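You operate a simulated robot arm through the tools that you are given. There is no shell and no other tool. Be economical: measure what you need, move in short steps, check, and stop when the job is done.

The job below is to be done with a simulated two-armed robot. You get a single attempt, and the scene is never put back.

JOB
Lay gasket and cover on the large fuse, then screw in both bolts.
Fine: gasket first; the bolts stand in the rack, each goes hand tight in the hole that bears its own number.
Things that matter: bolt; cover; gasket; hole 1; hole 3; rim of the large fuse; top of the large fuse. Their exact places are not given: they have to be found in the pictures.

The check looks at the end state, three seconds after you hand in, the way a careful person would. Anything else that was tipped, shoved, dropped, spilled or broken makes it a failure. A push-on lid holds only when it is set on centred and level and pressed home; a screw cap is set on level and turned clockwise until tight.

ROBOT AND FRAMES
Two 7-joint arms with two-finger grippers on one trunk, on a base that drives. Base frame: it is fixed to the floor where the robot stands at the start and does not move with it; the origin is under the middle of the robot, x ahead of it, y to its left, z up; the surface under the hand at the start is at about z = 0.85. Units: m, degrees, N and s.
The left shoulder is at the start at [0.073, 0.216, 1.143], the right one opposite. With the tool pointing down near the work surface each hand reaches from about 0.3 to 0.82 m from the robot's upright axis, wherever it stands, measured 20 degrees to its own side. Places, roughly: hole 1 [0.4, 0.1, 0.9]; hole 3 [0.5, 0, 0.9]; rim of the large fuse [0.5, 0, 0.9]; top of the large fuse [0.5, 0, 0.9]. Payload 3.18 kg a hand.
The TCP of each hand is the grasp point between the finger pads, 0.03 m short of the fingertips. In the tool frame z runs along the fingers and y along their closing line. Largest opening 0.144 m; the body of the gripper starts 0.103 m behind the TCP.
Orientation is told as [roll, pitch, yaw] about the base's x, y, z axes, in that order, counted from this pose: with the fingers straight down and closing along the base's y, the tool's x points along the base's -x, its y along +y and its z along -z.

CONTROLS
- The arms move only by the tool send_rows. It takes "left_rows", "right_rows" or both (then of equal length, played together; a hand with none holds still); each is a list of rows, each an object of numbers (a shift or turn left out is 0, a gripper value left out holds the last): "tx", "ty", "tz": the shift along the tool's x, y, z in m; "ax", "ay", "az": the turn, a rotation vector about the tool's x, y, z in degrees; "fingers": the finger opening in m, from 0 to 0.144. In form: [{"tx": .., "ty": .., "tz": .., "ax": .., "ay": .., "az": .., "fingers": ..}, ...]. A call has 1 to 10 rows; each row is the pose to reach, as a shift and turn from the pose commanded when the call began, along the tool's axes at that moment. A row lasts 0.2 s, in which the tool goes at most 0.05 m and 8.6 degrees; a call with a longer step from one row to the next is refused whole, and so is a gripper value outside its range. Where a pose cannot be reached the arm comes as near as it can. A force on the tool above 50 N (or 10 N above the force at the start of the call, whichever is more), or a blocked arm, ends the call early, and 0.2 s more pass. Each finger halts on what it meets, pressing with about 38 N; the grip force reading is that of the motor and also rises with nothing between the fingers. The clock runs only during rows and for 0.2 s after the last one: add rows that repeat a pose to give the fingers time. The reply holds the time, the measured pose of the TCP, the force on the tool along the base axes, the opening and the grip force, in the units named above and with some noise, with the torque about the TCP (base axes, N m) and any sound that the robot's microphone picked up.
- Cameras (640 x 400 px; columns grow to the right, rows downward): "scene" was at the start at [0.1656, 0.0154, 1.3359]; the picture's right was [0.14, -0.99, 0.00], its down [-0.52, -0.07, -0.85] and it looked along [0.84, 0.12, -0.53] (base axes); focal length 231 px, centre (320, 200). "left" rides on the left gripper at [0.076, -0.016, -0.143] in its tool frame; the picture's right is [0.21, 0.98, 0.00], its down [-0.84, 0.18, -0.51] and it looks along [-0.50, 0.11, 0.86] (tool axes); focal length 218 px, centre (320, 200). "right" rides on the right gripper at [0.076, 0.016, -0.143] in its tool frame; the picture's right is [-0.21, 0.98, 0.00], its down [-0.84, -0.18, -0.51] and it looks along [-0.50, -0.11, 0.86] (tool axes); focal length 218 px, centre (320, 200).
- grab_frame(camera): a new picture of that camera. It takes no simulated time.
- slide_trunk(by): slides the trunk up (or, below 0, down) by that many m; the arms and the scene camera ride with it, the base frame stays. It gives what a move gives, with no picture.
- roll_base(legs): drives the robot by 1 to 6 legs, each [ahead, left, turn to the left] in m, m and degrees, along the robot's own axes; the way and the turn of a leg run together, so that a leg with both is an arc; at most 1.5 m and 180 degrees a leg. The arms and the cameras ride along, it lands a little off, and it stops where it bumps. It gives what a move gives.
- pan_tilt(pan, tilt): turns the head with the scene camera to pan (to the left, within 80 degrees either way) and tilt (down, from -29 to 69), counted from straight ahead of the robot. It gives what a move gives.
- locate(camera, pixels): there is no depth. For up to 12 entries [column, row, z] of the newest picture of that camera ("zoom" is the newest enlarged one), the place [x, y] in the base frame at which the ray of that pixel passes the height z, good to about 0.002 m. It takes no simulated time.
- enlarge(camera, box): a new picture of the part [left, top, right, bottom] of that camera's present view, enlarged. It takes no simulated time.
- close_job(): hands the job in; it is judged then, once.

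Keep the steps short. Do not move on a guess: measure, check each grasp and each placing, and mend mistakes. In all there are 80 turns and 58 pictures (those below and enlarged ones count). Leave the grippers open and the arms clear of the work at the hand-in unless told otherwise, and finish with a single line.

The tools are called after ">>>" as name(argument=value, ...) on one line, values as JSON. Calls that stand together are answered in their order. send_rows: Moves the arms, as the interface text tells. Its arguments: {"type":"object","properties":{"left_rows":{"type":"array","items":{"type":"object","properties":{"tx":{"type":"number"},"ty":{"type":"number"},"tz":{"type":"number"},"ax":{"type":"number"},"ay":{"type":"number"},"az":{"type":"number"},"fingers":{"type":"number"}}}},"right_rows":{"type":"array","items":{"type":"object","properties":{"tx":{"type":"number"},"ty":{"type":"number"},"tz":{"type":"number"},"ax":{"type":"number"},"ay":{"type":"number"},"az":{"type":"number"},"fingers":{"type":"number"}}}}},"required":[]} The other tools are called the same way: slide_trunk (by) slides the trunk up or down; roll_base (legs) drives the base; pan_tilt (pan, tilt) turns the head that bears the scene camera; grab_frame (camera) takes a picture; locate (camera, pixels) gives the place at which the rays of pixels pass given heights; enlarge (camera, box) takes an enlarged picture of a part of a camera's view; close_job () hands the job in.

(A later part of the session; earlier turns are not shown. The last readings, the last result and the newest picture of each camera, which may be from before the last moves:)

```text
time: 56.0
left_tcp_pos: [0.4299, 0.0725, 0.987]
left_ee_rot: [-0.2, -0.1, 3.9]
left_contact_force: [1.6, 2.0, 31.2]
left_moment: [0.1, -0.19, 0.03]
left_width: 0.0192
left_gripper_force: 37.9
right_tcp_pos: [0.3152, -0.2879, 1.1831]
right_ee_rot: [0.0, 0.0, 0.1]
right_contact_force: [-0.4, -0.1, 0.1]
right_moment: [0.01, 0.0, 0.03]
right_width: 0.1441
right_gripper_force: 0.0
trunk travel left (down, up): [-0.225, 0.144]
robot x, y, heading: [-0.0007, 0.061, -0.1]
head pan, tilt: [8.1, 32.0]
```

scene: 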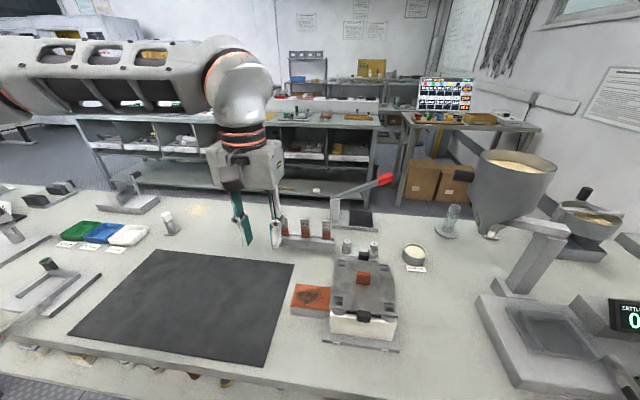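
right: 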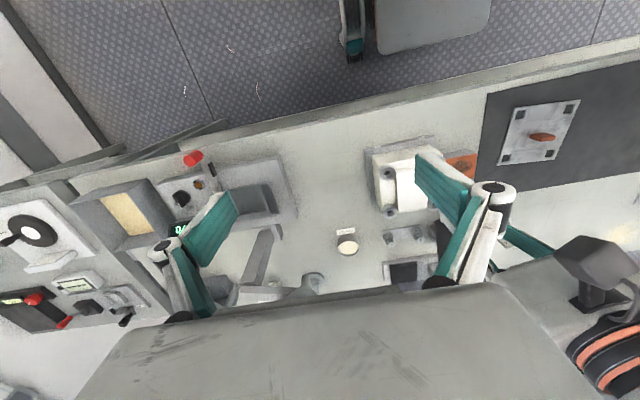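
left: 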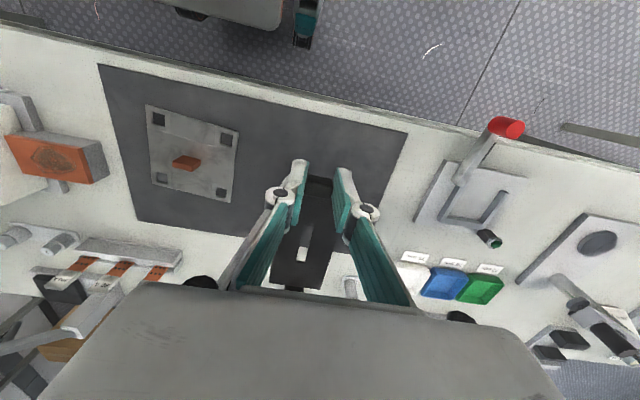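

Side force stayed small and it followed down. Another 86° clockwise.

>>> send_rows(left_rows=[{"az": 8.6, "tx": 0, "ty": 0.0005, "tz": 0.0001}, {"az": 17.2, "tx": -0.0002, "ty": 0.001, "tz": 0.0002}, {"az": 25.8, "tx": -0.0003, "ty": 0.0015, "tz": 0.0003}, {"az": 34.4, "tx": -0.0006, "ty": 0.002, "tz": 0.0004}, {"az": 43, "tx": -0.0009, "ty": 0.0024, "tz": 0.0005}, {"az": 51.6, "tx": -0.0013, "ty": 0.0027, "tz": 0.0006}, {"az": 60.2, "tx": -0.0017, "ty": 0.003, "tz": 0.0007}, {"az": 68.8, "tx": -0.0022, "ty": 0.0033, "tz": 0.0008}, {"az": 77.4, "tx": -0.0027, "ty": 0.0034, "tz": 0.0009}, {"az": 86, "tx": -0.0032, "ty": 0.0035, "tz": 0.001}])

```text
time: 58.2
left_tcp_pos: [0.4315, 0.0765, 0.9867]
left_ee_rot: [0.0, -0.1, -53.3]
left_contact_force: [-0.9, 7.1, 28.4]
left_moment: [0.08, -0.09, -0.03]
left_width: 0.019
left_gripper_force: 38.1
left hand out of reach, approached as far as the arm can: row 7, 8, 9, 10
right_tcp_pos: [0.314, -0.2874, 1.1839]
right_ee_rot: [-0.1, -0.2, -0.1]
right_contact_force: [-0.5, -0.3, -0.5]
right_moment: [-0.02, 0.0, 0.0]
right_width: 0.1441
right_gripper_force: 0.0
trunk travel left (down, up): [-0.225, 0.144]
robot x, y, heading: [-0.0016, 0.0621, -0.1]
head pan, tilt: [8.1, 32.0]
```

The wrist hit its limit at yaw -53°, after about 143° of turning. I'll open, centre on the bolt, rotate back 180° (the hex repeats every 60°) and regrip.

>>> send_rows(left_rows=[{"fingers": 0.04, "tz": -0.0005}, {"fingers": 0.04, "tz": -0.0005}, {"tx": -0.003, "tz": -0.0005}, {"tx": -0.003, "tz": -0.0005, "az": -8.5}, {"tx": -0.003, "tz": -0.0005, "az": -17}, {"tx": -0.003, "tz": -0.0005, "az": -25.5}, {"tx": -0.003, "tz": -0.0005, "az": -34}, {"tx": -0.003, "tz": -0.0005, "az": -42.5}, {"tx": -0.003, "tz": -0.0005, "az": -51}, {"tx": -0.003, "tz": -0.0005, "az": -59}])

>>> send_rows(left_rows=[{"az": -8.5}, {"az": -17}, {"az": -25.5}, {"az": -34}, {"az": -42.5}, {"az": -51}, {"az": -59.5}, {"az": -68}, {"az": -76.5}, {"az": -85}])

>>> send_rows(left_rows=[{"az": -8.5}, {"az": -17}, {"az": -25.5}, {"az": -34}, {"az": -36}, {"az": -36}])

```text
time: 60.4
left_tcp_pos: [0.4354, 0.0744, 0.9865]
left_ee_rot: [0.1, 0.0, 5.9]
left_contact_force: [-0.2, 0.1, 0.0]
left_moment: [-0.02, 0.02, -0.01]
left_width: 0.0399
left_gripper_force: 0.0
right_tcp_pos: [0.3174, -0.2872, 1.1831]
right_ee_rot: [0.0, 0.0, -0.1]
right_contact_force: [0.2, 0.4, -0.6]
right_moment: [0.02, -0.01, -0.02]
right_width: 0.144
right_gripper_force: 0.0
trunk travel left (down, up): [-0.225, 0.144]
robot x, y, heading: [-0.0006, 0.0605, 0.0]
head pan, tilt: [8.1, 32.0]
```

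```text
time: 62.6
left_tcp_pos: [0.4366, 0.0745, 0.9855]
left_ee_rot: [-0.2, 0.1, 90.8]
left_contact_force: [0.3, -0.2, -0.7]
left_moment: [0.0, -0.02, -0.01]
left_width: 0.04
left_gripper_force: 0.0
right_tcp_pos: [0.3161, -0.2879, 1.1831]
right_ee_rot: [0.0, 0.0, 0.0]
right_contact_force: [-0.6, 0.1, 0.5]
right_moment: [0.0, 0.01, 0.04]
right_width: 0.1439
right_gripper_force: 0.1
trunk travel left (down, up): [-0.225, 0.144]
robot x, y, heading: [0.0003, 0.0591, 0.0]
head pan, tilt: [8.1, 32.0]
```

```text
time: 64.0
left_tcp_pos: [0.4357, 0.0751, 0.9857]
left_ee_rot: [0.0, -0.2, 126.8]
left_contact_force: [0.1, -0.2, 0.3]
left_moment: [-0.02, 0.02, -0.03]
left_width: 0.0402
left_gripper_force: 0.1
right_tcp_pos: [0.3168, -0.2875, 1.1833]
right_ee_rot: [0.0, 0.1, -0.1]
right_contact_force: [-0.2, 0.2, 0.1]
right_moment: [-0.01, 0.02, 0.0]
right_width: 0.144
right_gripper_force: 0.0
trunk travel left (down, up): [-0.225, 0.144]
robot x, y, heading: [0.0017, 0.0602, 0.2]
head pan, tilt: [8.1, 32.0]
```

Yaw 127° was no problem, so I'll go 60° further for more range, then close.

>>> send_rows(left_rows=[{"az": -8.6}, {"az": -17.2}, {"az": -25.8}, {"az": -34.4}, {"az": -43}, {"az": -51.6}, {"az": -60}, {"az": -60, "fingers": 0.01}, {"az": -60, "fingers": 0.01}, {"az": -60, "fingers": 0.01}])

```text
time: 66.2
left_tcp_pos: [0.435, 0.0727, 0.9864]
left_ee_rot: [0.1, 0.0, -173.3]
left_contact_force: [0.5, -7.5, -0.1]
left_moment: [-0.2, -0.03, 0.02]
left_width: 0.019
left_gripper_force: 38.3
right_tcp_pos: [0.3172, -0.2893, 1.1824]
right_ee_rot: [0.0, 0.0, 0.0]
right_contact_force: [-0.3, 0.6, 0.4]
right_moment: [0.0, -0.01, 0.03]
right_width: 0.144
right_gripper_force: 0.1
trunk travel left (down, up): [-0.225, 0.144]
robot x, y, heading: [-0.0013, 0.0571, -0.1]
head pan, tilt: [8.1, 32.0]
```

Regripped at 19.0 mm. Turning clockwise again with a light push.

>>> send_rows(left_rows=[{"ty": 0.001, "tz": 0.0005, "az": 8.6}, {"ty": 0.001, "tz": 0.0008, "az": 17.2}, {"ty": 0.001, "tz": 0.001, "az": 25.8}, {"ty": 0.001, "tz": 0.0011, "az": 34.4}, {"ty": 0.001, "tz": 0.0012, "az": 43}, {"ty": 0.001, "tz": 0.0013, "az": 51.6}, {"ty": 0.001, "tz": 0.0014, "az": 60.2}, {"ty": 0.001, "tz": 0.0015, "az": 68.8}, {"ty": 0.001, "tz": 0.0016, "az": 77.4}, {"ty": 0.001, "tz": 0.0017, "az": 86}])

```text
time: 68.4
left_tcp_pos: [0.4338, 0.0711, 0.9853]
left_ee_rot: [-0.1, 0.1, 100.5]
left_contact_force: [-4.0, -13.0, 13.9]
left_moment: [-0.4, 0.1, 0.02]
left_width: 0.019
left_gripper_force: 38.1
right_tcp_pos: [0.3142, -0.2876, 1.1838]
right_ee_rot: [0.0, -0.2, 0.1]
right_contact_force: [0.2, -0.2, -0.3]
right_moment: [-0.03, 0.0, 0.0]
right_width: 0.1442
right_gripper_force: 0.0
trunk travel left (down, up): [-0.225, 0.144]
robot x, y, heading: [0.0035, 0.0576, -0.1]
head pan, tilt: [8.1, 32.0]
```

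A side force of 13 N built up because the bolt sits a bit off the TCP; I work it out as about -1.6 mm in tool x. I'll correct the position by about 2.5 mm and turn another 86° about the bolt's true axis.

>>> send_rows(left_rows=[{"tx": 0.0024, "ty": 0.0015, "tz": 0.0003, "az": 8.6}, {"tx": 0.0025, "ty": 0.0017, "tz": 0.0006, "az": 17.2}, {"tx": 0.0024, "ty": 0.002, "tz": 0.0008, "az": 25.8}, {"tx": 0.0024, "ty": 0.0022, "tz": 0.001, "az": 34.4}, {"tx": 0.0022, "ty": 0.0025, "tz": 0.0012, "az": 43}, {"tx": 0.0021, "ty": 0.0027, "tz": 0.0014, "az": 51.6}, {"tx": 0.0019, "ty": 0.0028, "tz": 0.0016, "az": 60.2}, {"tx": 0.0018, "ty": 0.003, "tz": 0.0018, "az": 68.8}, {"tx": 0.0015, "ty": 0.0031, "tz": 0.002, "az": 77.4}, {"tx": 0.0013, "ty": 0.0032, "tz": 0.0022, "az": 86}])

```text
time: 70.6
left_tcp_pos: [0.4313, 0.0726, 0.9828]
left_ee_rot: [-0.1, -0.1, 14.6]
left_contact_force: [-0.6, 9.9, 32.7]
left_moment: [0.34, -0.08, 0.0]
left_width: 0.0191
left_gripper_force: 38.4
right_tcp_pos: [0.3156, -0.2857, 1.1834]
right_ee_rot: [-0.1, -0.1, 0.0]
right_contact_force: [-0.5, -0.5, 0.0]
right_moment: [0.01, -0.01, -0.01]
right_width: 0.1439
right_gripper_force: 0.2
trunk travel left (down, up): [-0.225, 0.144]
robot x, y, heading: [-0.0004, 0.058, 0.3]
head pan, tilt: [8.1, 32.0]
```

It's going down: z is 0.983 after about 315° in total. I'll correct +2 mm in y and turn the last 60° of this range.

>>> send_rows(left_rows=[{"tx": -0.0005, "ty": 0.0021, "tz": 0.0003, "az": 8.6}, {"tx": -0.0005, "ty": 0.0024, "tz": 0.0006, "az": 17.2}, {"tx": -0.0005, "ty": 0.0026, "tz": 0.0009, "az": 25.8}, {"tx": -0.0006, "ty": 0.0029, "tz": 0.0012, "az": 34.4}, {"tx": -0.0007, "ty": 0.0031, "tz": 0.0014, "az": 43}, {"tx": -0.0008, "ty": 0.0033, "tz": 0.0016, "az": 51.6}, {"tx": -0.001, "ty": 0.0035, "tz": 0.0018, "az": 60.2}])

```text
time: 72.2
left_tcp_pos: [0.4329, 0.0756, 0.9808]
left_ee_rot: [0.0, -0.2, -45.6]
left_contact_force: [4.9, 1.7, 30.3]
left_moment: [-0.06, -0.17, 0.0]
left_width: 0.0188
left_gripper_force: 37.3
right_tcp_pos: [0.3162, -0.2873, 1.1828]
right_ee_rot: [0.0, -0.2, 0.1]
right_contact_force: [0.5, 0.2, 0.8]
right_moment: [0.03, 0.01, 0.03]
right_width: 0.1437
right_gripper_force: 0.0
trunk travel left (down, up): [-0.225, 0.144]
robot x, y, heading: [-0.0006, 0.0544, 0.2]
head pan, tilt: [8.1, 32.0]
```

z = 0.981, with nearly balanced forces. Regripping: open, recentre, go 3 mm higher, wind back 240° and close.

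>>> send_rows(left_rows=[{"fingers": 0.04, "tz": -0.001}, {"fingers": 0.04, "tz": -0.001}, {"tx": -0.0021, "ty": 0.0013, "tz": -0.004}, {"tx": -0.0021, "ty": 0.0013, "tz": -0.004, "az": -8.5}, {"tx": -0.0021, "ty": 0.0013, "tz": -0.004, "az": -17}, {"tx": -0.0021, "ty": 0.0013, "tz": -0.004, "az": -25.5}, {"tx": -0.0021, "ty": 0.0013, "tz": -0.004, "az": -34}, {"tx": -0.0021, "ty": 0.0013, "tz": -0.004, "az": -42.5}, {"tx": -0.0021, "ty": 0.0013, "tz": -0.004, "az": -51}, {"tx": -0.0021, "ty": 0.0013, "tz": -0.004, "az": -59}])

>>> send_rows(left_rows=[{"az": -8.5}, {"az": -17}, {"az": -25.5}, {"az": -34}, {"az": -42.5}, {"az": -51}, {"az": -59.5}, {"az": -68}, {"az": -76.5}, {"az": -85}])

>>> send_rows(left_rows=[{"az": -8.5}, {"az": -17}, {"az": -25.5}, {"az": -34}, {"az": -42.5}, {"az": -51}, {"az": -59.5}, {"az": -68}, {"az": -76.5}, {"az": -85}])

>>> send_rows(left_rows=[{"az": -8.5}, {"az": -11}, {"az": -11, "fingers": 0.01}, {"az": -11, "fingers": 0.01}, {"az": -11, "fingers": 0.01}])

```text
time: 74.4
left_tcp_pos: [0.4345, 0.0745, 0.9843]
left_ee_rot: [0.0, 0.0, 13.8]
left_contact_force: [-0.6, -0.7, -0.1]
left_moment: [0.0, 0.03, 0.0]
left_width: 0.04
left_gripper_force: 0.1
right_tcp_pos: [0.3155, -0.2869, 1.1829]
right_ee_rot: [-0.1, 0.1, 0.0]
right_contact_force: [-0.2, -0.2, 0.5]
right_moment: [-0.01, -0.01, -0.01]
right_width: 0.144
right_gripper_force: 0.0
trunk travel left (down, up): [-0.225, 0.144]
robot x, y, heading: [0.0019, 0.0586, -0.1]
head pan, tilt: [8.1, 32.0]
```

```text
time: 76.6
left_tcp_pos: [0.4358, 0.0752, 0.9848]
left_ee_rot: [-0.1, 0.1, 98.6]
left_contact_force: [0.5, 0.3, 0.3]
left_moment: [0.01, 0.0, 0.04]
left_width: 0.0403
left_gripper_force: 0.0
right_tcp_pos: [0.3166, -0.2863, 1.1824]
right_ee_rot: [0.0, 0.0, 0.0]
right_contact_force: [0.0, -1.2, -0.5]
right_moment: [0.02, 0.0, 0.03]
right_width: 0.144
right_gripper_force: 0.0
trunk travel left (down, up): [-0.225, 0.144]
robot x, y, heading: [0.0034, 0.0595, -0.1]
head pan, tilt: [8.1, 32.0]
```

```text
time: 78.8
left_tcp_pos: [0.4345, 0.0748, 0.9851]
left_ee_rot: [0.1, 0.0, -176.3]
left_contact_force: [-0.5, -0.2, -0.3]
left_moment: [0.01, -0.02, 0.01]
left_width: 0.0401
left_gripper_force: 0.1
right_tcp_pos: [0.317, -0.2874, 1.1833]
right_ee_rot: [0.0, 0.0, 0.0]
right_contact_force: [0.0, 0.0, -0.1]
right_moment: [0.02, 0.0, 0.04]
right_width: 0.144
right_gripper_force: 0.1
trunk travel left (down, up): [-0.225, 0.144]
robot x, y, heading: [0.0021, 0.0552, 0.0]
head pan, tilt: [8.1, 32.0]
```

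```text
time: 80.0
left_tcp_pos: [0.4361, 0.0733, 0.9847]
left_ee_rot: [0.1, 0.1, -165.5]
left_contact_force: [1.8, -5.5, 0.5]
left_moment: [-0.17, -0.14, 0.03]
left_width: 0.0191
left_gripper_force: 38.1
right_tcp_pos: [0.3154, -0.2875, 1.1822]
right_ee_rot: [0.0, 0.0, -0.1]
right_contact_force: [0.6, 0.5, 0.1]
right_moment: [0.01, -0.03, -0.02]
right_width: 0.144
right_gripper_force: 0.0
trunk travel left (down, up): [-0.225, 0.144]
robot x, y, heading: [0.0009, 0.0584, -0.0]
head pan, tilt: [8.1, 32.0]
```

Regripped. I'll take two 86° turns in a row with a gentle push and watch for torque.

>>> send_rows(left_rows=[{"ty": 0.0011, "tz": 0.0008, "az": 8.6}, {"ty": 0.0011, "tz": 0.0012, "az": 17.2}, {"ty": 0.0011, "tz": 0.0014, "az": 25.8}, {"ty": 0.0011, "tz": 0.0016, "az": 34.4}, {"ty": 0.0011, "tz": 0.0018, "az": 43}, {"ty": 0.0011, "tz": 0.002, "az": 51.6}, {"ty": 0.0011, "tz": 0.0022, "az": 60.2}, {"ty": 0.0011, "tz": 0.0024, "az": 68.8}, {"ty": 0.0011, "tz": 0.0026, "az": 77.4}, {"ty": 0.0011, "tz": 0.0028, "az": 86}])

>>> send_rows(left_rows=[{"tz": 0.0001, "az": 8.6}, {"tz": 0.0003, "az": 17.2}, {"tz": 0.0005, "az": 25.8}, {"tz": 0.0007, "az": 34.4}, {"tz": 0.0009, "az": 43}, {"tz": 0.0011, "az": 51.6}, {"tz": 0.0013, "az": 60.2}, {"tz": 0.0015, "az": 68.8}, {"tz": 0.0016, "az": 77.4}, {"tz": 0.0017, "az": 86}])

```text
time: 82.2
left_tcp_pos: [0.4357, 0.0712, 0.983]
left_ee_rot: [-0.1, 0.1, 108.4]
left_contact_force: [-0.3, -12.1, 27.2]
left_moment: [-0.31, 0.04, 0.04]
left_width: 0.019
left_gripper_force: 38.0
right_tcp_pos: [0.315, -0.2877, 1.184]
right_ee_rot: [0.0, 0.0, 0.0]
right_contact_force: [-0.7, 0.0, -0.4]
right_moment: [-0.01, -0.01, 0.01]
right_width: 0.1439
right_gripper_force: 0.2
trunk travel left (down, up): [-0.225, 0.144]
robot x, y, heading: [0.0, 0.0617, -0.1]
head pan, tilt: [8.1, 32.0]
```

```text
time: 84.4
left_tcp_pos: [0.4324, 0.073, 0.9808]
left_ee_rot: [-0.1, -0.1, 22.2]
left_contact_force: [-12.6, -2.7, 27.3]
left_moment: [-0.05, 0.34, 0.01]
left_width: 0.0189
left_gripper_force: 38.2
right_tcp_pos: [0.3142, -0.2867, 1.1835]
right_ee_rot: [0.0, -0.2, 0.0]
right_contact_force: [0.1, -0.6, -0.1]
right_moment: [-0.02, -0.01, 0.03]
right_width: 0.1439
right_gripper_force: 0.0
trunk travel left (down, up): [-0.225, 0.144]
robot x, y, heading: [-0.0028, 0.0603, -0.0]
head pan, tilt: [8.1, 32.0]
```

The side force stays fixed in the tool frame at +12 N along tool x, so the bolt sits 2.4 mm off at tool -x. I'll correct for that and turn the remaining 69° of range, watching for the seat.

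>>> send_rows(left_rows=[{"tx": 0.0024, "ty": 0.0007, "tz": 0.0002, "az": 8.6}, {"tx": 0.0023, "ty": 0.001, "tz": 0.0004, "az": 17.2}, {"tx": 0.0022, "ty": 0.0013, "tz": 0.0006, "az": 25.8}, {"tx": 0.002, "ty": 0.0016, "tz": 0.0008, "az": 34.4}, {"tx": 0.0018, "ty": 0.0019, "tz": 0.001, "az": 43}, {"tx": 0.0015, "ty": 0.0021, "tz": 0.0012, "az": 51.6}, {"tx": 0.0012, "ty": 0.0023, "tz": 0.0014, "az": 60.2}, {"tx": 0.0009, "ty": 0.0024, "tz": 0.0015, "az": 68.8}])

```text
time: 86.2
left_tcp_pos: [0.4335, 0.0735, 0.9794]
left_ee_rot: [0.0, -0.2, -46.5]
left_contact_force: [4.8, -3.5, 31.0]
left_moment: [-0.09, -0.12, -0.03]
left_width: 0.0192
left_gripper_force: 37.4
right_tcp_pos: [0.3147, -0.2892, 1.1838]
right_ee_rot: [0.0, -0.1, 0.0]
right_contact_force: [-0.9, 0.2, -0.3]
right_moment: [0.01, 0.0, 0.0]
right_width: 0.144
right_gripper_force: 0.1
trunk travel left (down, up): [-0.225, 0.144]
robot x, y, heading: [-0.001, 0.0612, 0.1]
head pan, tilt: [8.1, 32.0]
```

Still advancing smoothly with no torque yet. Another cycle: rewind 240°, recentre better, close, then turn 240° in short calls that stop by themselves if blocked.

>>> send_rows(left_rows=[{"fingers": 0.04, "tz": -0.001}, {"fingers": 0.04, "tz": -0.001}, {"tx": -0.004, "ty": 0.0002, "tz": -0.004}, {"tx": -0.004, "ty": 0.0002, "tz": -0.004, "az": -8.5}, {"tx": -0.004, "ty": 0.0002, "tz": -0.004, "az": -17}, {"tx": -0.004, "ty": 0.0002, "tz": -0.004, "az": -25.5}, {"tx": -0.004, "ty": 0.0002, "tz": -0.004, "az": -34}, {"tx": -0.004, "ty": 0.0002, "tz": -0.004, "az": -42.5}, {"tx": -0.004, "ty": 0.0002, "tz": -0.004, "az": -51}, {"tx": -0.004, "ty": 0.0002, "tz": -0.004, "az": -59}])

>>> send_rows(left_rows=[{"az": -8.5}, {"az": -17}, {"az": -25.5}, {"az": -34}, {"az": -42.5}, {"az": -51}, {"az": -59.5}, {"az": -68}, {"az": -76.5}, {"az": -85}])

>>> send_rows(left_rows=[{"az": -8.5}, {"az": -17}, {"az": -25.5}, {"az": -34}, {"az": -42.5}, {"az": -51}, {"az": -59.5}, {"az": -68}, {"az": -76.5}, {"az": -85}])

>>> send_rows(left_rows=[{"az": -8.5}, {"az": -11}, {"az": -11, "fingers": 0.01}, {"az": -11, "fingers": 0.01}, {"az": -11, "fingers": 0.01}])

>>> send_rows(left_rows=[{"tz": 0.0008, "az": 8.6}, {"tz": 0.0012, "az": 17.2}, {"tz": 0.0014, "az": 25.8}, {"tz": 0.0016, "az": 34.4}, {"tz": 0.0018, "az": 43}, {"tz": 0.002, "az": 51.6}, {"tz": 0.0022, "az": 60.2}, {"tz": 0.0024, "az": 68.8}, {"tz": 0.0026, "az": 77.4}, {"tz": 0.0028, "az": 86}])

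```text
time: 88.4
left_tcp_pos: [0.4359, 0.0718, 0.983]
left_ee_rot: [-0.1, -0.1, 13.0]
left_contact_force: [0.2, -0.2, -0.2]
left_moment: [-0.01, 0.01, -0.02]
left_width: 0.0402
left_gripper_force: 0.1
right_tcp_pos: [0.3161, -0.2876, 1.1831]
right_ee_rot: [0.0, -0.1, 0.0]
right_contact_force: [0.5, 0.2, -0.2]
right_moment: [-0.01, -0.05, 0.01]
right_width: 0.144
right_gripper_force: 0.0
trunk travel left (down, up): [-0.225, 0.144]
robot x, y, heading: [0.0006, 0.0626, -0.1]
head pan, tilt: [8.1, 32.0]
```

```text
time: 90.6
left_tcp_pos: [0.4364, 0.0735, 0.9833]
left_ee_rot: [0.1, 0.1, 97.8]
left_contact_force: [0.2, 0.4, -0.3]
left_moment: [-0.02, 0.01, 0.01]
left_width: 0.0402
left_gripper_force: 0.1
right_tcp_pos: [0.3175, -0.2876, 1.1831]
right_ee_rot: [0.0, 0.0, 0.0]
right_contact_force: [-0.2, 0.0, 0.0]
right_moment: [0.02, -0.02, -0.03]
right_width: 0.1441
right_gripper_force: 0.0
trunk travel left (down, up): [-0.225, 0.144]
robot x, y, heading: [0.0047, 0.0605, 0.2]
head pan, tilt: [8.1, 32.0]
```

```text
time: 92.8
left_tcp_pos: [0.4377, 0.0727, 0.9828]
left_ee_rot: [0.1, 0.0, -177.1]
left_contact_force: [-0.3, 0.4, 0.6]
left_moment: [0.0, 0.03, 0.0]
left_width: 0.0401
left_gripper_force: 0.0
right_tcp_pos: [0.3159, -0.288, 1.1828]
right_ee_rot: [0.0, 0.0, 0.1]
right_contact_force: [-0.5, 0.1, -0.6]
right_moment: [0.02, 0.0, -0.01]
right_width: 0.144
right_gripper_force: 0.0
trunk travel left (down, up): [-0.225, 0.144]
robot x, y, heading: [0.0028, 0.0602, -0.1]
head pan, tilt: [8.1, 32.0]
```

```text
time: 94.0
left_tcp_pos: [0.437, 0.0737, 0.9825]
left_ee_rot: [0.0, 0.0, -166.2]
left_contact_force: [-2.4, 9.5, 0.9]
left_moment: [0.21, 0.03, -0.02]
left_width: 0.0191
left_gripper_force: 38.1
right_tcp_pos: [0.3156, -0.287, 1.1829]
right_ee_rot: [-0.1, 0.0, 0.0]
right_contact_force: [-0.6, 0.1, 0.2]
right_moment: [0.02, -0.03, -0.03]
right_width: 0.1441
right_gripper_force: 0.0
trunk travel left (down, up): [-0.225, 0.144]
robot x, y, heading: [0.0028, 0.0599, 0.2]
head pan, tilt: [8.1, 32.0]
```

```text
time: 96.2
left_tcp_pos: [0.434, 0.0702, 0.9817]
left_ee_rot: [-0.2, 0.2, 107.5]
left_contact_force: [-6.6, -8.6, 29.3]
left_moment: [-0.16, 0.34, 0.04]
left_width: 0.0192
left_gripper_force: 37.9
right_tcp_pos: [0.314, -0.2883, 1.1833]
right_ee_rot: [0.0, -0.3, 0.0]
right_contact_force: [-0.4, 0.1, 0.2]
right_moment: [0.01, 0.01, -0.03]
right_width: 0.1439
right_gripper_force: 0.1
trunk travel left (down, up): [-0.225, 0.144]
robot x, y, heading: [0.0008, 0.0575, -0.3]
head pan, tilt: [8.1, 32.0]
```

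Nearly the same as before; the pull is a consistent few mm swing. I'll compensate for it and keep turning 86°, reading torque and height.

>>> send_rows(left_rows=[{"tx": 0.0013, "ty": 0.0021, "tz": 0.0002, "az": 8.6}, {"tx": 0.0013, "ty": 0.0025, "tz": 0.0004, "az": 17.2}, {"tx": 0.0013, "ty": 0.0029, "tz": 0.0006, "az": 25.8}, {"tx": 0.0012, "ty": 0.0033, "tz": 0.0008, "az": 34.4}, {"tx": 0.0011, "ty": 0.0037, "tz": 0.001, "az": 43}, {"tx": 0.0009, "ty": 0.004, "tz": 0.0012, "az": 51.6}, {"tx": 0.0006, "ty": 0.0043, "tz": 0.0013, "az": 60.2}, {"tx": 0.0003, "ty": 0.0046, "tz": 0.0014, "az": 68.8}, {"tx": -0.0001, "ty": 0.0048, "tz": 0.0015, "az": 77.4}, {"tx": -0.0004, "ty": 0.005, "tz": 0.0016, "az": 86}])

```text
time: 98.4
left_tcp_pos: [0.4308, 0.0723, 0.9784]
left_ee_rot: [0.0, -0.1, 21.6]
left_contact_force: [2.1, 8.9, 31.8]
left_moment: [0.25, -0.12, 0.03]
left_width: 0.0192
left_gripper_force: 37.3
right_tcp_pos: [0.3138, -0.2867, 1.1843]
right_ee_rot: [-0.2, -0.1, 0.0]
right_contact_force: [-0.3, -0.3, 0.7]
right_moment: [0.0, 0.0, 0.01]
right_width: 0.1443
right_gripper_force: 0.0
trunk travel left (down, up): [-0.225, 0.144]
robot x, y, heading: [-0.0006, 0.0634, 0.3]
head pan, tilt: [8.1, 32.0]
```

z = 0.978 and still moving. Another 69° with a gentle push and the side force corrected.

>>> send_rows(left_rows=[{"tx": -0.001, "ty": 0.002, "tz": 0.0002, "az": 8.6}, {"tx": -0.001, "ty": 0.0023, "tz": 0.0004, "az": 17.2}, {"tx": -0.001, "ty": 0.0026, "tz": 0.0005, "az": 25.8}, {"tx": -0.0011, "ty": 0.0029, "tz": 0.0006, "az": 34.4}, {"tx": -0.0013, "ty": 0.0031, "tz": 0.0007, "az": 43}, {"tx": -0.0015, "ty": 0.0033, "tz": 0.0008, "az": 51.6}, {"tx": -0.0017, "ty": 0.0035, "tz": 0.0009, "az": 60.2}, {"tx": -0.0019, "ty": 0.0036, "tz": 0.001, "az": 68.8}])

```text
time: 100.2
left_tcp_pos: [0.4315, 0.0763, 0.9791]
left_ee_rot: [0.1, -0.2, -47.2]
left_contact_force: [4.0, 2.7, 31.8]
left_moment: [0.03, -0.12, 0.02]
left_width: 0.0188
left_gripper_force: 38.0
right_tcp_pos: [0.3158, -0.286, 1.1842]
right_ee_rot: [0.0, -0.1, 0.0]
right_contact_force: [0.0, -1.1, -0.8]
right_moment: [0.02, 0.0, 0.0]
right_width: 0.1442
right_gripper_force: 0.1
trunk travel left (down, up): [-0.225, 0.144]
robot x, y, heading: [-0.0014, 0.0576, 0.2]
head pan, tilt: [8.1, 32.0]
```

Still no torque. I'll open, recentre, wind back 240°, and look down on the bolt with the wrist camera before regripping.

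>>> send_rows(left_rows=[{"fingers": 0.04, "tz": -0.001}, {"fingers": 0.04, "tz": -0.001}, {"tx": -0.0028, "ty": 0.0009, "tz": -0.004}, {"tx": -0.0028, "ty": 0.0009, "tz": -0.004, "az": -8.5}, {"tx": -0.0028, "ty": 0.0009, "tz": -0.004, "az": -17}, {"tx": -0.0028, "ty": 0.0009, "tz": -0.004, "az": -25.5}, {"tx": -0.0028, "ty": 0.0009, "tz": -0.004, "az": -34}, {"tx": -0.0028, "ty": 0.0009, "tz": -0.004, "az": -42.5}, {"tx": -0.0028, "ty": 0.0009, "tz": -0.004, "az": -51}, {"tx": -0.0028, "ty": 0.0009, "tz": -0.004, "az": -59}])

>>> send_rows(left_rows=[{"az": -8.5}, {"az": -17}, {"az": -25.5}, {"az": -34}, {"az": -42.5}, {"az": -51}, {"az": -59.5}, {"az": -68}, {"az": -76.5}, {"az": -85}])

>>> send_rows(left_rows=[{"az": -8.5}, {"az": -17}, {"az": -25.5}, {"az": -34}, {"az": -42.5}, {"az": -51}, {"az": -59.5}, {"az": -68}, {"az": -76.5}, {"az": -85}])

>>> send_rows(left_rows=[{"az": -8.5}, {"az": -11}, {"az": -11}])

>>> enlarge(camera="left", box=[270, 130, 370, 230])

```text
time: 102.4
left_tcp_pos: [0.435, 0.0739, 0.982]
left_ee_rot: [-0.1, 0.0, 12.0]
left_contact_force: [-0.2, 0.0, -0.6]
left_moment: [0.01, 0.0, 0.0]
left_width: 0.04
left_gripper_force: 0.1
right_tcp_pos: [0.317, -0.2871, 1.1842]
right_ee_rot: [0.0, 0.0, 0.0]
right_contact_force: [-0.2, 0.0, 0.4]
right_moment: [-0.02, -0.01, 0.0]
right_width: 0.1439
right_gripper_force: 0.1
trunk travel left (down, up): [-0.225, 0.144]
robot x, y, heading: [0.0016, 0.0606, 0.3]
head pan, tilt: [8.1, 32.0]
```

```text
time: 104.6
left_tcp_pos: [0.4348, 0.0735, 0.9812]
left_ee_rot: [0.0, 0.0, 97.1]
left_contact_force: [-0.5, 0.2, -0.2]
left_moment: [0.01, 0.0, -0.02]
left_width: 0.0401
left_gripper_force: 0.0
right_tcp_pos: [0.3173, -0.2888, 1.183]
right_ee_rot: [0.0, 0.0, 0.1]
right_contact_force: [0.6, 0.1, -0.3]
right_moment: [0.01, 0.02, 0.0]
right_width: 0.144
right_gripper_force: 0.0
trunk travel left (down, up): [-0.225, 0.144]
robot x, y, heading: [0.001, 0.0625, 0.1]
head pan, tilt: [8.1, 32.0]
```

```text
time: 106.8
left_tcp_pos: [0.435, 0.0731, 0.9804]
left_ee_rot: [0.1, 0.1, -178.0]
left_contact_force: [0.0, 0.6, 1.1]
left_moment: [0.02, -0.01, -0.02]
left_width: 0.04
left_gripper_force: 0.0
right_tcp_pos: [0.3161, -0.2871, 1.1834]
right_ee_rot: [0.0, 0.0, -0.1]
right_contact_force: [0.0, 1.4, 0.7]
right_moment: [-0.01, 0.0, -0.03]
right_width: 0.1437
right_gripper_force: 0.1
trunk travel left (down, up): [-0.225, 0.144]
robot x, y, heading: [0.0002, 0.0643, 0.1]
head pan, tilt: [8.1, 32.0]
```

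```text
time: 107.6
left_tcp_pos: [0.4347, 0.0741, 0.9796]
left_ee_rot: [0.1, 0.0, -167.0]
left_contact_force: [0.4, 0.6, -1.0]
left_moment: [0.0, 0.0, 0.01]
left_width: 0.0402
left_gripper_force: 0.0
right_tcp_pos: [0.3167, -0.2867, 1.1826]
right_ee_rot: [0.0, 0.0, 0.0]
right_contact_force: [-0.1, 0.5, 0.0]
right_moment: [0.03, -0.01, -0.01]
right_width: 0.1441
right_gripper_force: 0.2
trunk travel left (down, up): [-0.225, 0.144]
robot x, y, heading: [0.001, 0.0562, 0.3]
head pan, tilt: [8.1, 32.0]
```

```text
4.00 times, centred on (320, 180) of left
```

zoom: 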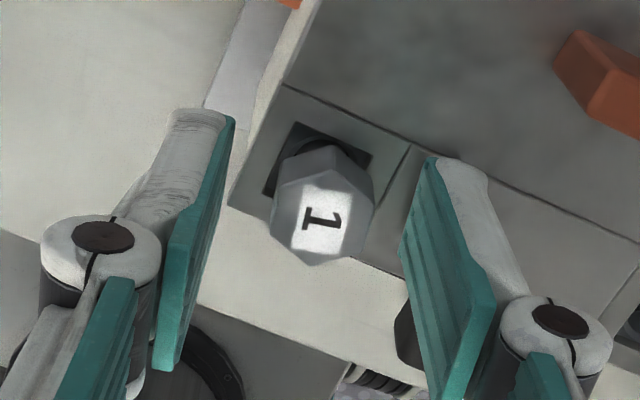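

The head stands upright over the window with its top near z ≈ 0.962, so it's not fully down yet. I'll grip a bit higher, centred, then turn 240° with the axis compensation I found.

>>> send_rows(left_rows=[{"tx": -0.001, "ty": 0.0015, "tz": -0.003}, {"tx": -0.001, "ty": 0.0015, "tz": -0.003, "fingers": 0.01}, {"tx": -0.001, "ty": 0.0015, "tz": -0.003, "fingers": 0.01}, {"tx": -0.001, "ty": 0.0015, "tz": -0.003, "fingers": 0.01}])

>>> send_rows(left_rows=[{"tx": 0, "ty": 0.0003, "tz": 0.0008, "az": 8.6}, {"tx": 0, "ty": 0.0006, "tz": 0.0012, "az": 17.2}, {"tx": 0, "ty": 0.0008, "tz": 0.0014, "az": 25.8}, {"tx": -0.0001, "ty": 0.0011, "tz": 0.0016, "az": 34.4}, {"tx": -0.0002, "ty": 0.0014, "tz": 0.0018, "az": 43}, {"tx": -0.0004, "ty": 0.0016, "tz": 0.002, "az": 51.6}, {"tx": -0.0006, "ty": 0.0018, "tz": 0.0022, "az": 60.2}, {"tx": -0.0008, "ty": 0.002, "tz": 0.0024, "az": 68.8}, {"tx": -0.0011, "ty": 0.0021, "tz": 0.0026, "az": 77.4}, {"tx": -0.0013, "ty": 0.0022, "tz": 0.0028, "az": 86}])

>>> send_rows(left_rows=[{"tx": 0, "ty": 0.0003, "tz": 0.0002, "az": 8.6}, {"tx": 0, "ty": 0.0006, "tz": 0.0004, "az": 17.2}, {"tx": 0, "ty": 0.0008, "tz": 0.0006, "az": 25.8}, {"tx": -0.0001, "ty": 0.0011, "tz": 0.0008, "az": 34.4}, {"tx": -0.0002, "ty": 0.0014, "tz": 0.001, "az": 43}, {"tx": -0.0004, "ty": 0.0016, "tz": 0.0012, "az": 51.6}, {"tx": -0.0006, "ty": 0.0018, "tz": 0.0014, "az": 60.2}, {"tx": -0.0008, "ty": 0.002, "tz": 0.0016, "az": 68.8}, {"tx": -0.0011, "ty": 0.0021, "tz": 0.0018, "az": 77.4}, {"tx": -0.0013, "ty": 0.0022, "tz": 0.0019, "az": 86}])

>>> send_rows(left_rows=[{"tx": 0, "ty": 0.0003, "tz": 0.0002, "az": 8.6}, {"tx": 0, "ty": 0.0006, "tz": 0.0004, "az": 17.2}, {"tx": 0, "ty": 0.0008, "tz": 0.0006, "az": 25.8}, {"tx": -0.0001, "ty": 0.0011, "tz": 0.0008, "az": 34.4}, {"tx": -0.0002, "ty": 0.0014, "tz": 0.001, "az": 43}, {"tx": -0.0004, "ty": 0.0016, "tz": 0.0011, "az": 51.6}, {"tx": -0.0006, "ty": 0.0018, "tz": 0.0012, "az": 60.2}, {"tx": -0.0008, "ty": 0.002, "tz": 0.0013, "az": 68.8}])

```text
time: 108.6
left_tcp_pos: [0.4336, 0.0722, 0.9825]
left_ee_rot: [0.0, 0.0, -167.1]
left_contact_force: [-0.6, 5.6, -0.4]
left_moment: [0.16, 0.02, -0.01]
left_width: 0.019
left_gripper_force: 38.0
right_tcp_pos: [0.3162, -0.2876, 1.1823]
right_ee_rot: [0.1, 0.0, 0.0]
right_contact_force: [0.2, -0.4, 1.4]
right_moment: [0.0, 0.01, 0.02]
right_width: 0.144
right_gripper_force: 0.1
trunk travel left (down, up): [-0.225, 0.144]
robot x, y, heading: [-0.0011, 0.0611, -0.0]
head pan, tilt: [8.1, 32.0]
```

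```text
time: 110.8
left_tcp_pos: [0.4334, 0.0719, 0.9817]
left_ee_rot: [-0.1, 0.1, 107.1]
left_contact_force: [5.4, 30.4, 15.4]
left_moment: [1.0, -0.11, -0.01]
left_width: 0.0188
left_gripper_force: 37.8
right_tcp_pos: [0.3155, -0.285, 1.1844]
right_ee_rot: [-0.2, -0.1, 0.0]
right_contact_force: [-0.4, -0.1, 0.6]
right_moment: [-0.03, 0.03, 0.01]
right_width: 0.1439
right_gripper_force: 0.0
trunk travel left (down, up): [-0.225, 0.144]
robot x, y, heading: [0.002, 0.0603, 0.1]
head pan, tilt: [8.1, 32.0]
```

```text
time: 113.0
left_tcp_pos: [0.432, 0.0727, 0.9796]
left_ee_rot: [-0.2, -0.1, 21.0]
left_contact_force: [13.1, 23.5, 25.1]
left_moment: [0.7, -0.35, 0.04]
left_width: 0.0187
left_gripper_force: 38.5
right_tcp_pos: [0.3167, -0.2835, 1.1842]
right_ee_rot: [-0.1, 0.0, 0.0]
right_contact_force: [0.2, 0.0, 0.0]
right_moment: [-0.01, 0.01, -0.03]
right_width: 0.1442
right_gripper_force: 0.1
trunk travel left (down, up): [-0.225, 0.144]
robot x, y, heading: [0.0003, 0.0592, 0.2]
head pan, tilt: [8.1, 32.0]
```

```text
time: 114.8
left_tcp_pos: [0.4317, 0.0759, 0.979]
left_ee_rot: [0.0, -0.2, -48.0]
left_contact_force: [17.6, 27.6, 31.2]
left_moment: [0.9, -0.44, 0.11]
left_width: 0.0192
left_gripper_force: 38.5
right_tcp_pos: [0.3186, -0.2837, 1.1841]
right_ee_rot: [-0.1, 0.0, 0.0]
right_contact_force: [0.4, 0.0, 0.3]
right_moment: [0.0, 0.0, 0.04]
right_width: 0.1441
right_gripper_force: 0.2
trunk travel left (down, up): [-0.225, 0.144]
robot x, y, heading: [-0.0025, 0.0588, 0.2]
head pan, tilt: [8.1, 32.0]
```

The bolt now resists sideways: 33 N, so I over-compensated. A first torque, 0.11 Nm, also shows. I'll open, read the free pose while winding back, then recentre on the hole axis at (0.434, 0.0725).

>>> send_rows(left_rows=[{"fingers": 0.044, "tz": -0.001}, {"fingers": 0.044, "tz": -0.003}, {"tz": -0.003}, {"tz": -0.003}])

>>> send_rows(left_rows=[{"az": 0}, {"az": 0}])

>>> send_rows(left_rows=[{"az": 0}])

```text
time: 115.8
left_tcp_pos: [0.4301, 0.0731, 0.9823]
left_ee_rot: [0.0, -0.1, -47.9]
left_contact_force: [-0.4, -0.1, -0.7]
left_moment: [0.01, 0.01, -0.03]
left_width: 0.0442
left_gripper_force: 0.1
right_tcp_pos: [0.3168, -0.2868, 1.1838]
right_ee_rot: [-0.1, 0.0, 0.1]
right_contact_force: [-0.1, -0.8, 0.0]
right_moment: [0.03, 0.02, -0.01]
right_width: 0.1442
right_gripper_force: 0.0
trunk travel left (down, up): [-0.225, 0.144]
robot x, y, heading: [0.0007, 0.0588, 0.4]
head pan, tilt: [8.1, 32.0]
```

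```text
time: 116.4
left_tcp_pos: [0.4298, 0.0712, 0.9812]
left_ee_rot: [0.0, -0.2, -47.9]
left_contact_force: [1.2, -0.4, 0.2]
left_moment: [-0.02, 0.01, -0.02]
left_width: 0.0442
left_gripper_force: 0.1
right_tcp_pos: [0.3166, -0.287, 1.1838]
right_ee_rot: [-0.1, 0.0, -0.1]
right_contact_force: [-0.1, -0.6, 0.2]
right_moment: [-0.03, 0.0, 0.02]
right_width: 0.1444
right_gripper_force: 0.1
trunk travel left (down, up): [-0.225, 0.144]
robot x, y, heading: [0.0007, 0.0578, 0.0]
head pan, tilt: [8.1, 32.0]
```

```text
time: 116.8
left_tcp_pos: [0.4305, 0.0715, 0.9813]
left_ee_rot: [0.0, -0.2, -47.9]
left_contact_force: [0.4, -0.2, 0.6]
left_moment: [0.02, 0.03, 0.0]
left_width: 0.0441
left_gripper_force: 0.0
right_tcp_pos: [0.3168, -0.2881, 1.1836]
right_ee_rot: [0.0, 0.0, -0.1]
right_contact_force: [0.5, -0.5, 0.3]
right_moment: [0.03, 0.02, -0.03]
right_width: 0.144
right_gripper_force: 0.1
trunk travel left (down, up): [-0.225, 0.144]
robot x, y, heading: [0.0026, 0.062, 0.1]
head pan, tilt: [8.1, 32.0]
```

The free pose is (0.430, 0.072). I'll shift onto the axis (0.434, 0.0725), rewind 240°, close, and turn 86° as a pure rotation.

>>> send_rows(left_rows=[{"tx": -0.0017, "ty": 0.0034}, {"tx": -0.0017, "ty": 0.0034, "az": -8.5}, {"tx": -0.0017, "ty": 0.0034, "az": -17}, {"tx": -0.0017, "ty": 0.0034, "az": -25.5}, {"tx": -0.0017, "ty": 0.0034, "az": -34}, {"tx": -0.0017, "ty": 0.0034, "az": -42.5}, {"tx": -0.0017, "ty": 0.0034, "az": -51}, {"tx": -0.0017, "ty": 0.0034, "az": -59.5}, {"tx": -0.0017, "ty": 0.0034, "az": -68}, {"tx": -0.0017, "ty": 0.0034, "az": -70}])

>>> send_rows(left_rows=[{"az": -8.5}, {"az": -17}, {"az": -25.5}, {"az": -34}, {"az": -42.5}, {"az": -51}, {"az": -59.5}, {"az": -68}, {"az": -76.5}, {"az": -85}])

>>> send_rows(left_rows=[{"az": -8.5}, {"az": -17}, {"az": -25.5}, {"az": -34}, {"az": -42.5}, {"az": -51}, {"az": -59.5}, {"az": -68}, {"az": -76.5}, {"az": -85}])

>>> send_rows(left_rows=[{"fingers": 0.01}, {"fingers": 0.01}, {"fingers": 0.01}])

>>> send_rows(left_rows=[{"tz": 0.0008, "az": 8.6}, {"tz": 0.001, "az": 17.2}, {"tz": 0.0011, "az": 25.8}, {"tz": 0.0012, "az": 34.4}, {"tz": 0.0013, "az": 43}, {"tz": 0.0014, "az": 51.6}, {"tz": 0.0015, "az": 60.2}, {"tz": 0.0016, "az": 68.8}, {"tz": 0.0017, "az": 77.4}, {"tz": 0.0018, "az": 86}])

>>> send_rows(left_rows=[{"tz": 0.0002, "az": 8.6}, {"tz": 0.0003, "az": 17.2}, {"tz": 0.0004, "az": 25.8}, {"tz": 0.0005, "az": 34.4}, {"tz": 0.0006, "az": 43}, {"tz": 0.0007, "az": 51.6}, {"tz": 0.0008, "az": 60.2}, {"tz": 0.0009, "az": 68.8}, {"tz": 0.001, "az": 77.4}, {"tz": 0.0011, "az": 86}])

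```text
time: 119.0
left_tcp_pos: [0.4336, 0.0732, 0.9814]
left_ee_rot: [0.0, -0.1, 22.3]
left_contact_force: [-0.1, 0.3, 0.2]
left_moment: [0.0, -0.01, 0.02]
left_width: 0.0443
left_gripper_force: 0.1
right_tcp_pos: [0.3172, -0.2882, 1.1846]
right_ee_rot: [0.1, 0.0, 0.0]
right_contact_force: [0.4, -0.1, -0.2]
right_moment: [0.0, -0.01, -0.01]
right_width: 0.1441
right_gripper_force: 0.1
trunk travel left (down, up): [-0.225, 0.144]
robot x, y, heading: [-0.0009, 0.0602, 0.1]
head pan, tilt: [8.1, 32.0]
```

```text
time: 121.2
left_tcp_pos: [0.4342, 0.0734, 0.9814]
left_ee_rot: [0.0, 0.0, 107.3]
left_contact_force: [-0.3, 0.1, 0.8]
left_moment: [-0.02, -0.02, 0.0]
left_width: 0.0443
left_gripper_force: 0.0
right_tcp_pos: [0.3162, -0.2876, 1.183]
right_ee_rot: [-0.1, 0.0, -0.1]
right_contact_force: [-0.3, 1.0, -0.9]
right_moment: [-0.02, -0.01, 0.0]
right_width: 0.1439
right_gripper_force: 0.1
trunk travel left (down, up): [-0.225, 0.144]
robot x, y, heading: [0.0028, 0.0581, -0.0]
head pan, tilt: [8.1, 32.0]
```

```text
time: 123.4
left_tcp_pos: [0.4353, 0.0739, 0.9813]
left_ee_rot: [0.2, 0.1, -167.7]
left_contact_force: [-1.2, 0.4, 0.4]
left_moment: [-0.04, 0.0, 0.0]
left_width: 0.0439
left_gripper_force: 0.0
right_tcp_pos: [0.3172, -0.2869, 1.1832]
right_ee_rot: [-0.1, 0.1, 0.0]
right_contact_force: [-0.1, -0.2, 0.7]
right_moment: [-0.01, -0.01, -0.02]
right_width: 0.1439
right_gripper_force: 0.1
trunk travel left (down, up): [-0.225, 0.144]
robot x, y, heading: [0.0033, 0.058, 0.0]
head pan, tilt: [8.1, 32.0]
```

```text
time: 124.2
left_tcp_pos: [0.4338, 0.0736, 0.9818]
left_ee_rot: [0.2, 0.0, -167.9]
left_contact_force: [0.8, -3.3, 1.1]
left_moment: [-0.01, -0.01, -0.01]
left_width: 0.0191
left_gripper_force: 37.8
right_tcp_pos: [0.317, -0.2876, 1.1831]
right_ee_rot: [0.0, -0.1, 0.0]
right_contact_force: [0.4, 0.0, 0.7]
right_moment: [0.02, 0.03, 0.04]
right_width: 0.1439
right_gripper_force: 0.1
trunk travel left (down, up): [-0.225, 0.144]
robot x, y, heading: [0.0027, 0.0589, 0.2]
head pan, tilt: [8.1, 32.0]
```

```text
time: 126.4
left_tcp_pos: [0.4348, 0.0723, 0.98]
left_ee_rot: [-0.2, 0.2, 105.9]
left_contact_force: [3.1, -12.6, 23.3]
left_moment: [-0.36, -0.02, -0.01]
left_width: 0.019
left_gripper_force: 38.2
right_tcp_pos: [0.3147, -0.2893, 1.1834]
right_ee_rot: [0.0, -0.1, -0.1]
right_contact_force: [-0.5, -0.7, 0.6]
right_moment: [0.0, 0.01, -0.02]
right_width: 0.1438
right_gripper_force: 0.1
trunk travel left (down, up): [-0.225, 0.144]
robot x, y, heading: [-0.0013, 0.0601, 0.1]
head pan, tilt: [8.1, 32.0]
```

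```text
time: 128.6
left_tcp_pos: [0.4344, 0.0741, 0.977]
left_ee_rot: [0.1, 0.1, 20.0]
left_contact_force: [4.6, -6.9, -3.7]
left_moment: [-0.17, -0.11, -0.03]
left_width: 0.0201
left_gripper_force: 37.9
right_tcp_pos: [0.3165, -0.2879, 1.1829]
right_ee_rot: [0.0, 0.0, 0.0]
right_contact_force: [-0.1, -0.1, 0.3]
right_moment: [0.0, 0.05, -0.02]
right_width: 0.1439
right_gripper_force: 0.1
trunk travel left (down, up): [-0.225, 0.144]
robot x, y, heading: [-0.0014, 0.0604, -0.2]
head pan, tilt: [8.1, 32.0]
```

Something changed: the fingers cammed to 20.1 mm and the axial load vanished, which suggests the bolt stopped turning, so it's tight. I'll verify by reopening, regripping here and turning a further 34° while reading torque and width.

>>> send_rows(left_rows=[{"fingers": 0.04, "tz": -0.002}, {"fingers": 0.04, "tz": -0.002}, {"fingers": 0.01, "tz": -0.002}, {"fingers": 0.01, "tz": -0.002}, {"fingers": 0.01, "tz": -0.002}])

>>> send_rows(left_rows=[{"az": 8.6}, {"az": 17.2}])

>>> send_rows(left_rows=[{"az": 8.6}, {"az": 17.2}])

```text
time: 129.8
left_tcp_pos: [0.4333, 0.0727, 0.9797]
left_ee_rot: [0.0, 0.0, 20.2]
left_contact_force: [-0.7, -4.0, -2.8]
left_moment: [-0.09, 0.03, -0.21]
left_width: 0.02
left_gripper_force: 37.7
right_tcp_pos: [0.316, -0.287, 1.1832]
right_ee_rot: [-0.1, 0.0, -0.1]
right_contact_force: [0.3, 0.2, 0.1]
right_moment: [0.02, 0.0, -0.01]
right_width: 0.1441
right_gripper_force: 0.2
trunk travel left (down, up): [-0.225, 0.144]
robot x, y, heading: [-0.0012, 0.0591, -0.2]
head pan, tilt: [8.1, 32.0]
```

```text
time: 130.4
left_tcp_pos: [0.4357, 0.0727, 0.9802]
left_ee_rot: [0.0, 0.0, 2.9]
left_contact_force: [2.3, -4.0, -2.8]
left_moment: [-0.13, -0.08, 0.67]
left_width: 0.0198
left_gripper_force: 37.9
right_tcp_pos: [0.3164, -0.287, 1.1829]
right_ee_rot: [0.0, -0.1, 0.1]
right_contact_force: [0.5, -0.3, -0.3]
right_moment: [0.02, -0.02, -0.02]
right_width: 0.1436
right_gripper_force: 0.1
trunk travel left (down, up): [-0.225, 0.144]
robot x, y, heading: [-0.0005, 0.0642, -0.3]
head pan, tilt: [8.1, 32.0]
```

```text
time: 131.0
left_tcp_pos: [0.435, 0.0731, 0.9813]
left_ee_rot: [0.0, 0.1, -14.4]
left_contact_force: [0.4, -2.1, -0.1]
left_moment: [-0.07, 0.02, 0.45]
left_width: 0.0218
left_gripper_force: 37.6
right_tcp_pos: [0.3165, -0.2867, 1.1831]
right_ee_rot: [0.0, 0.0, 0.0]
right_contact_force: [0.3, -0.4, 0.2]
right_moment: [0.0, -0.01, 0.03]
right_width: 0.1442
right_gripper_force: 0.1
trunk travel left (down, up): [-0.225, 0.144]
robot x, y, heading: [0.0009, 0.0605, -0.1]
head pan, tilt: [8.1, 32.0]
5 turns are left
```

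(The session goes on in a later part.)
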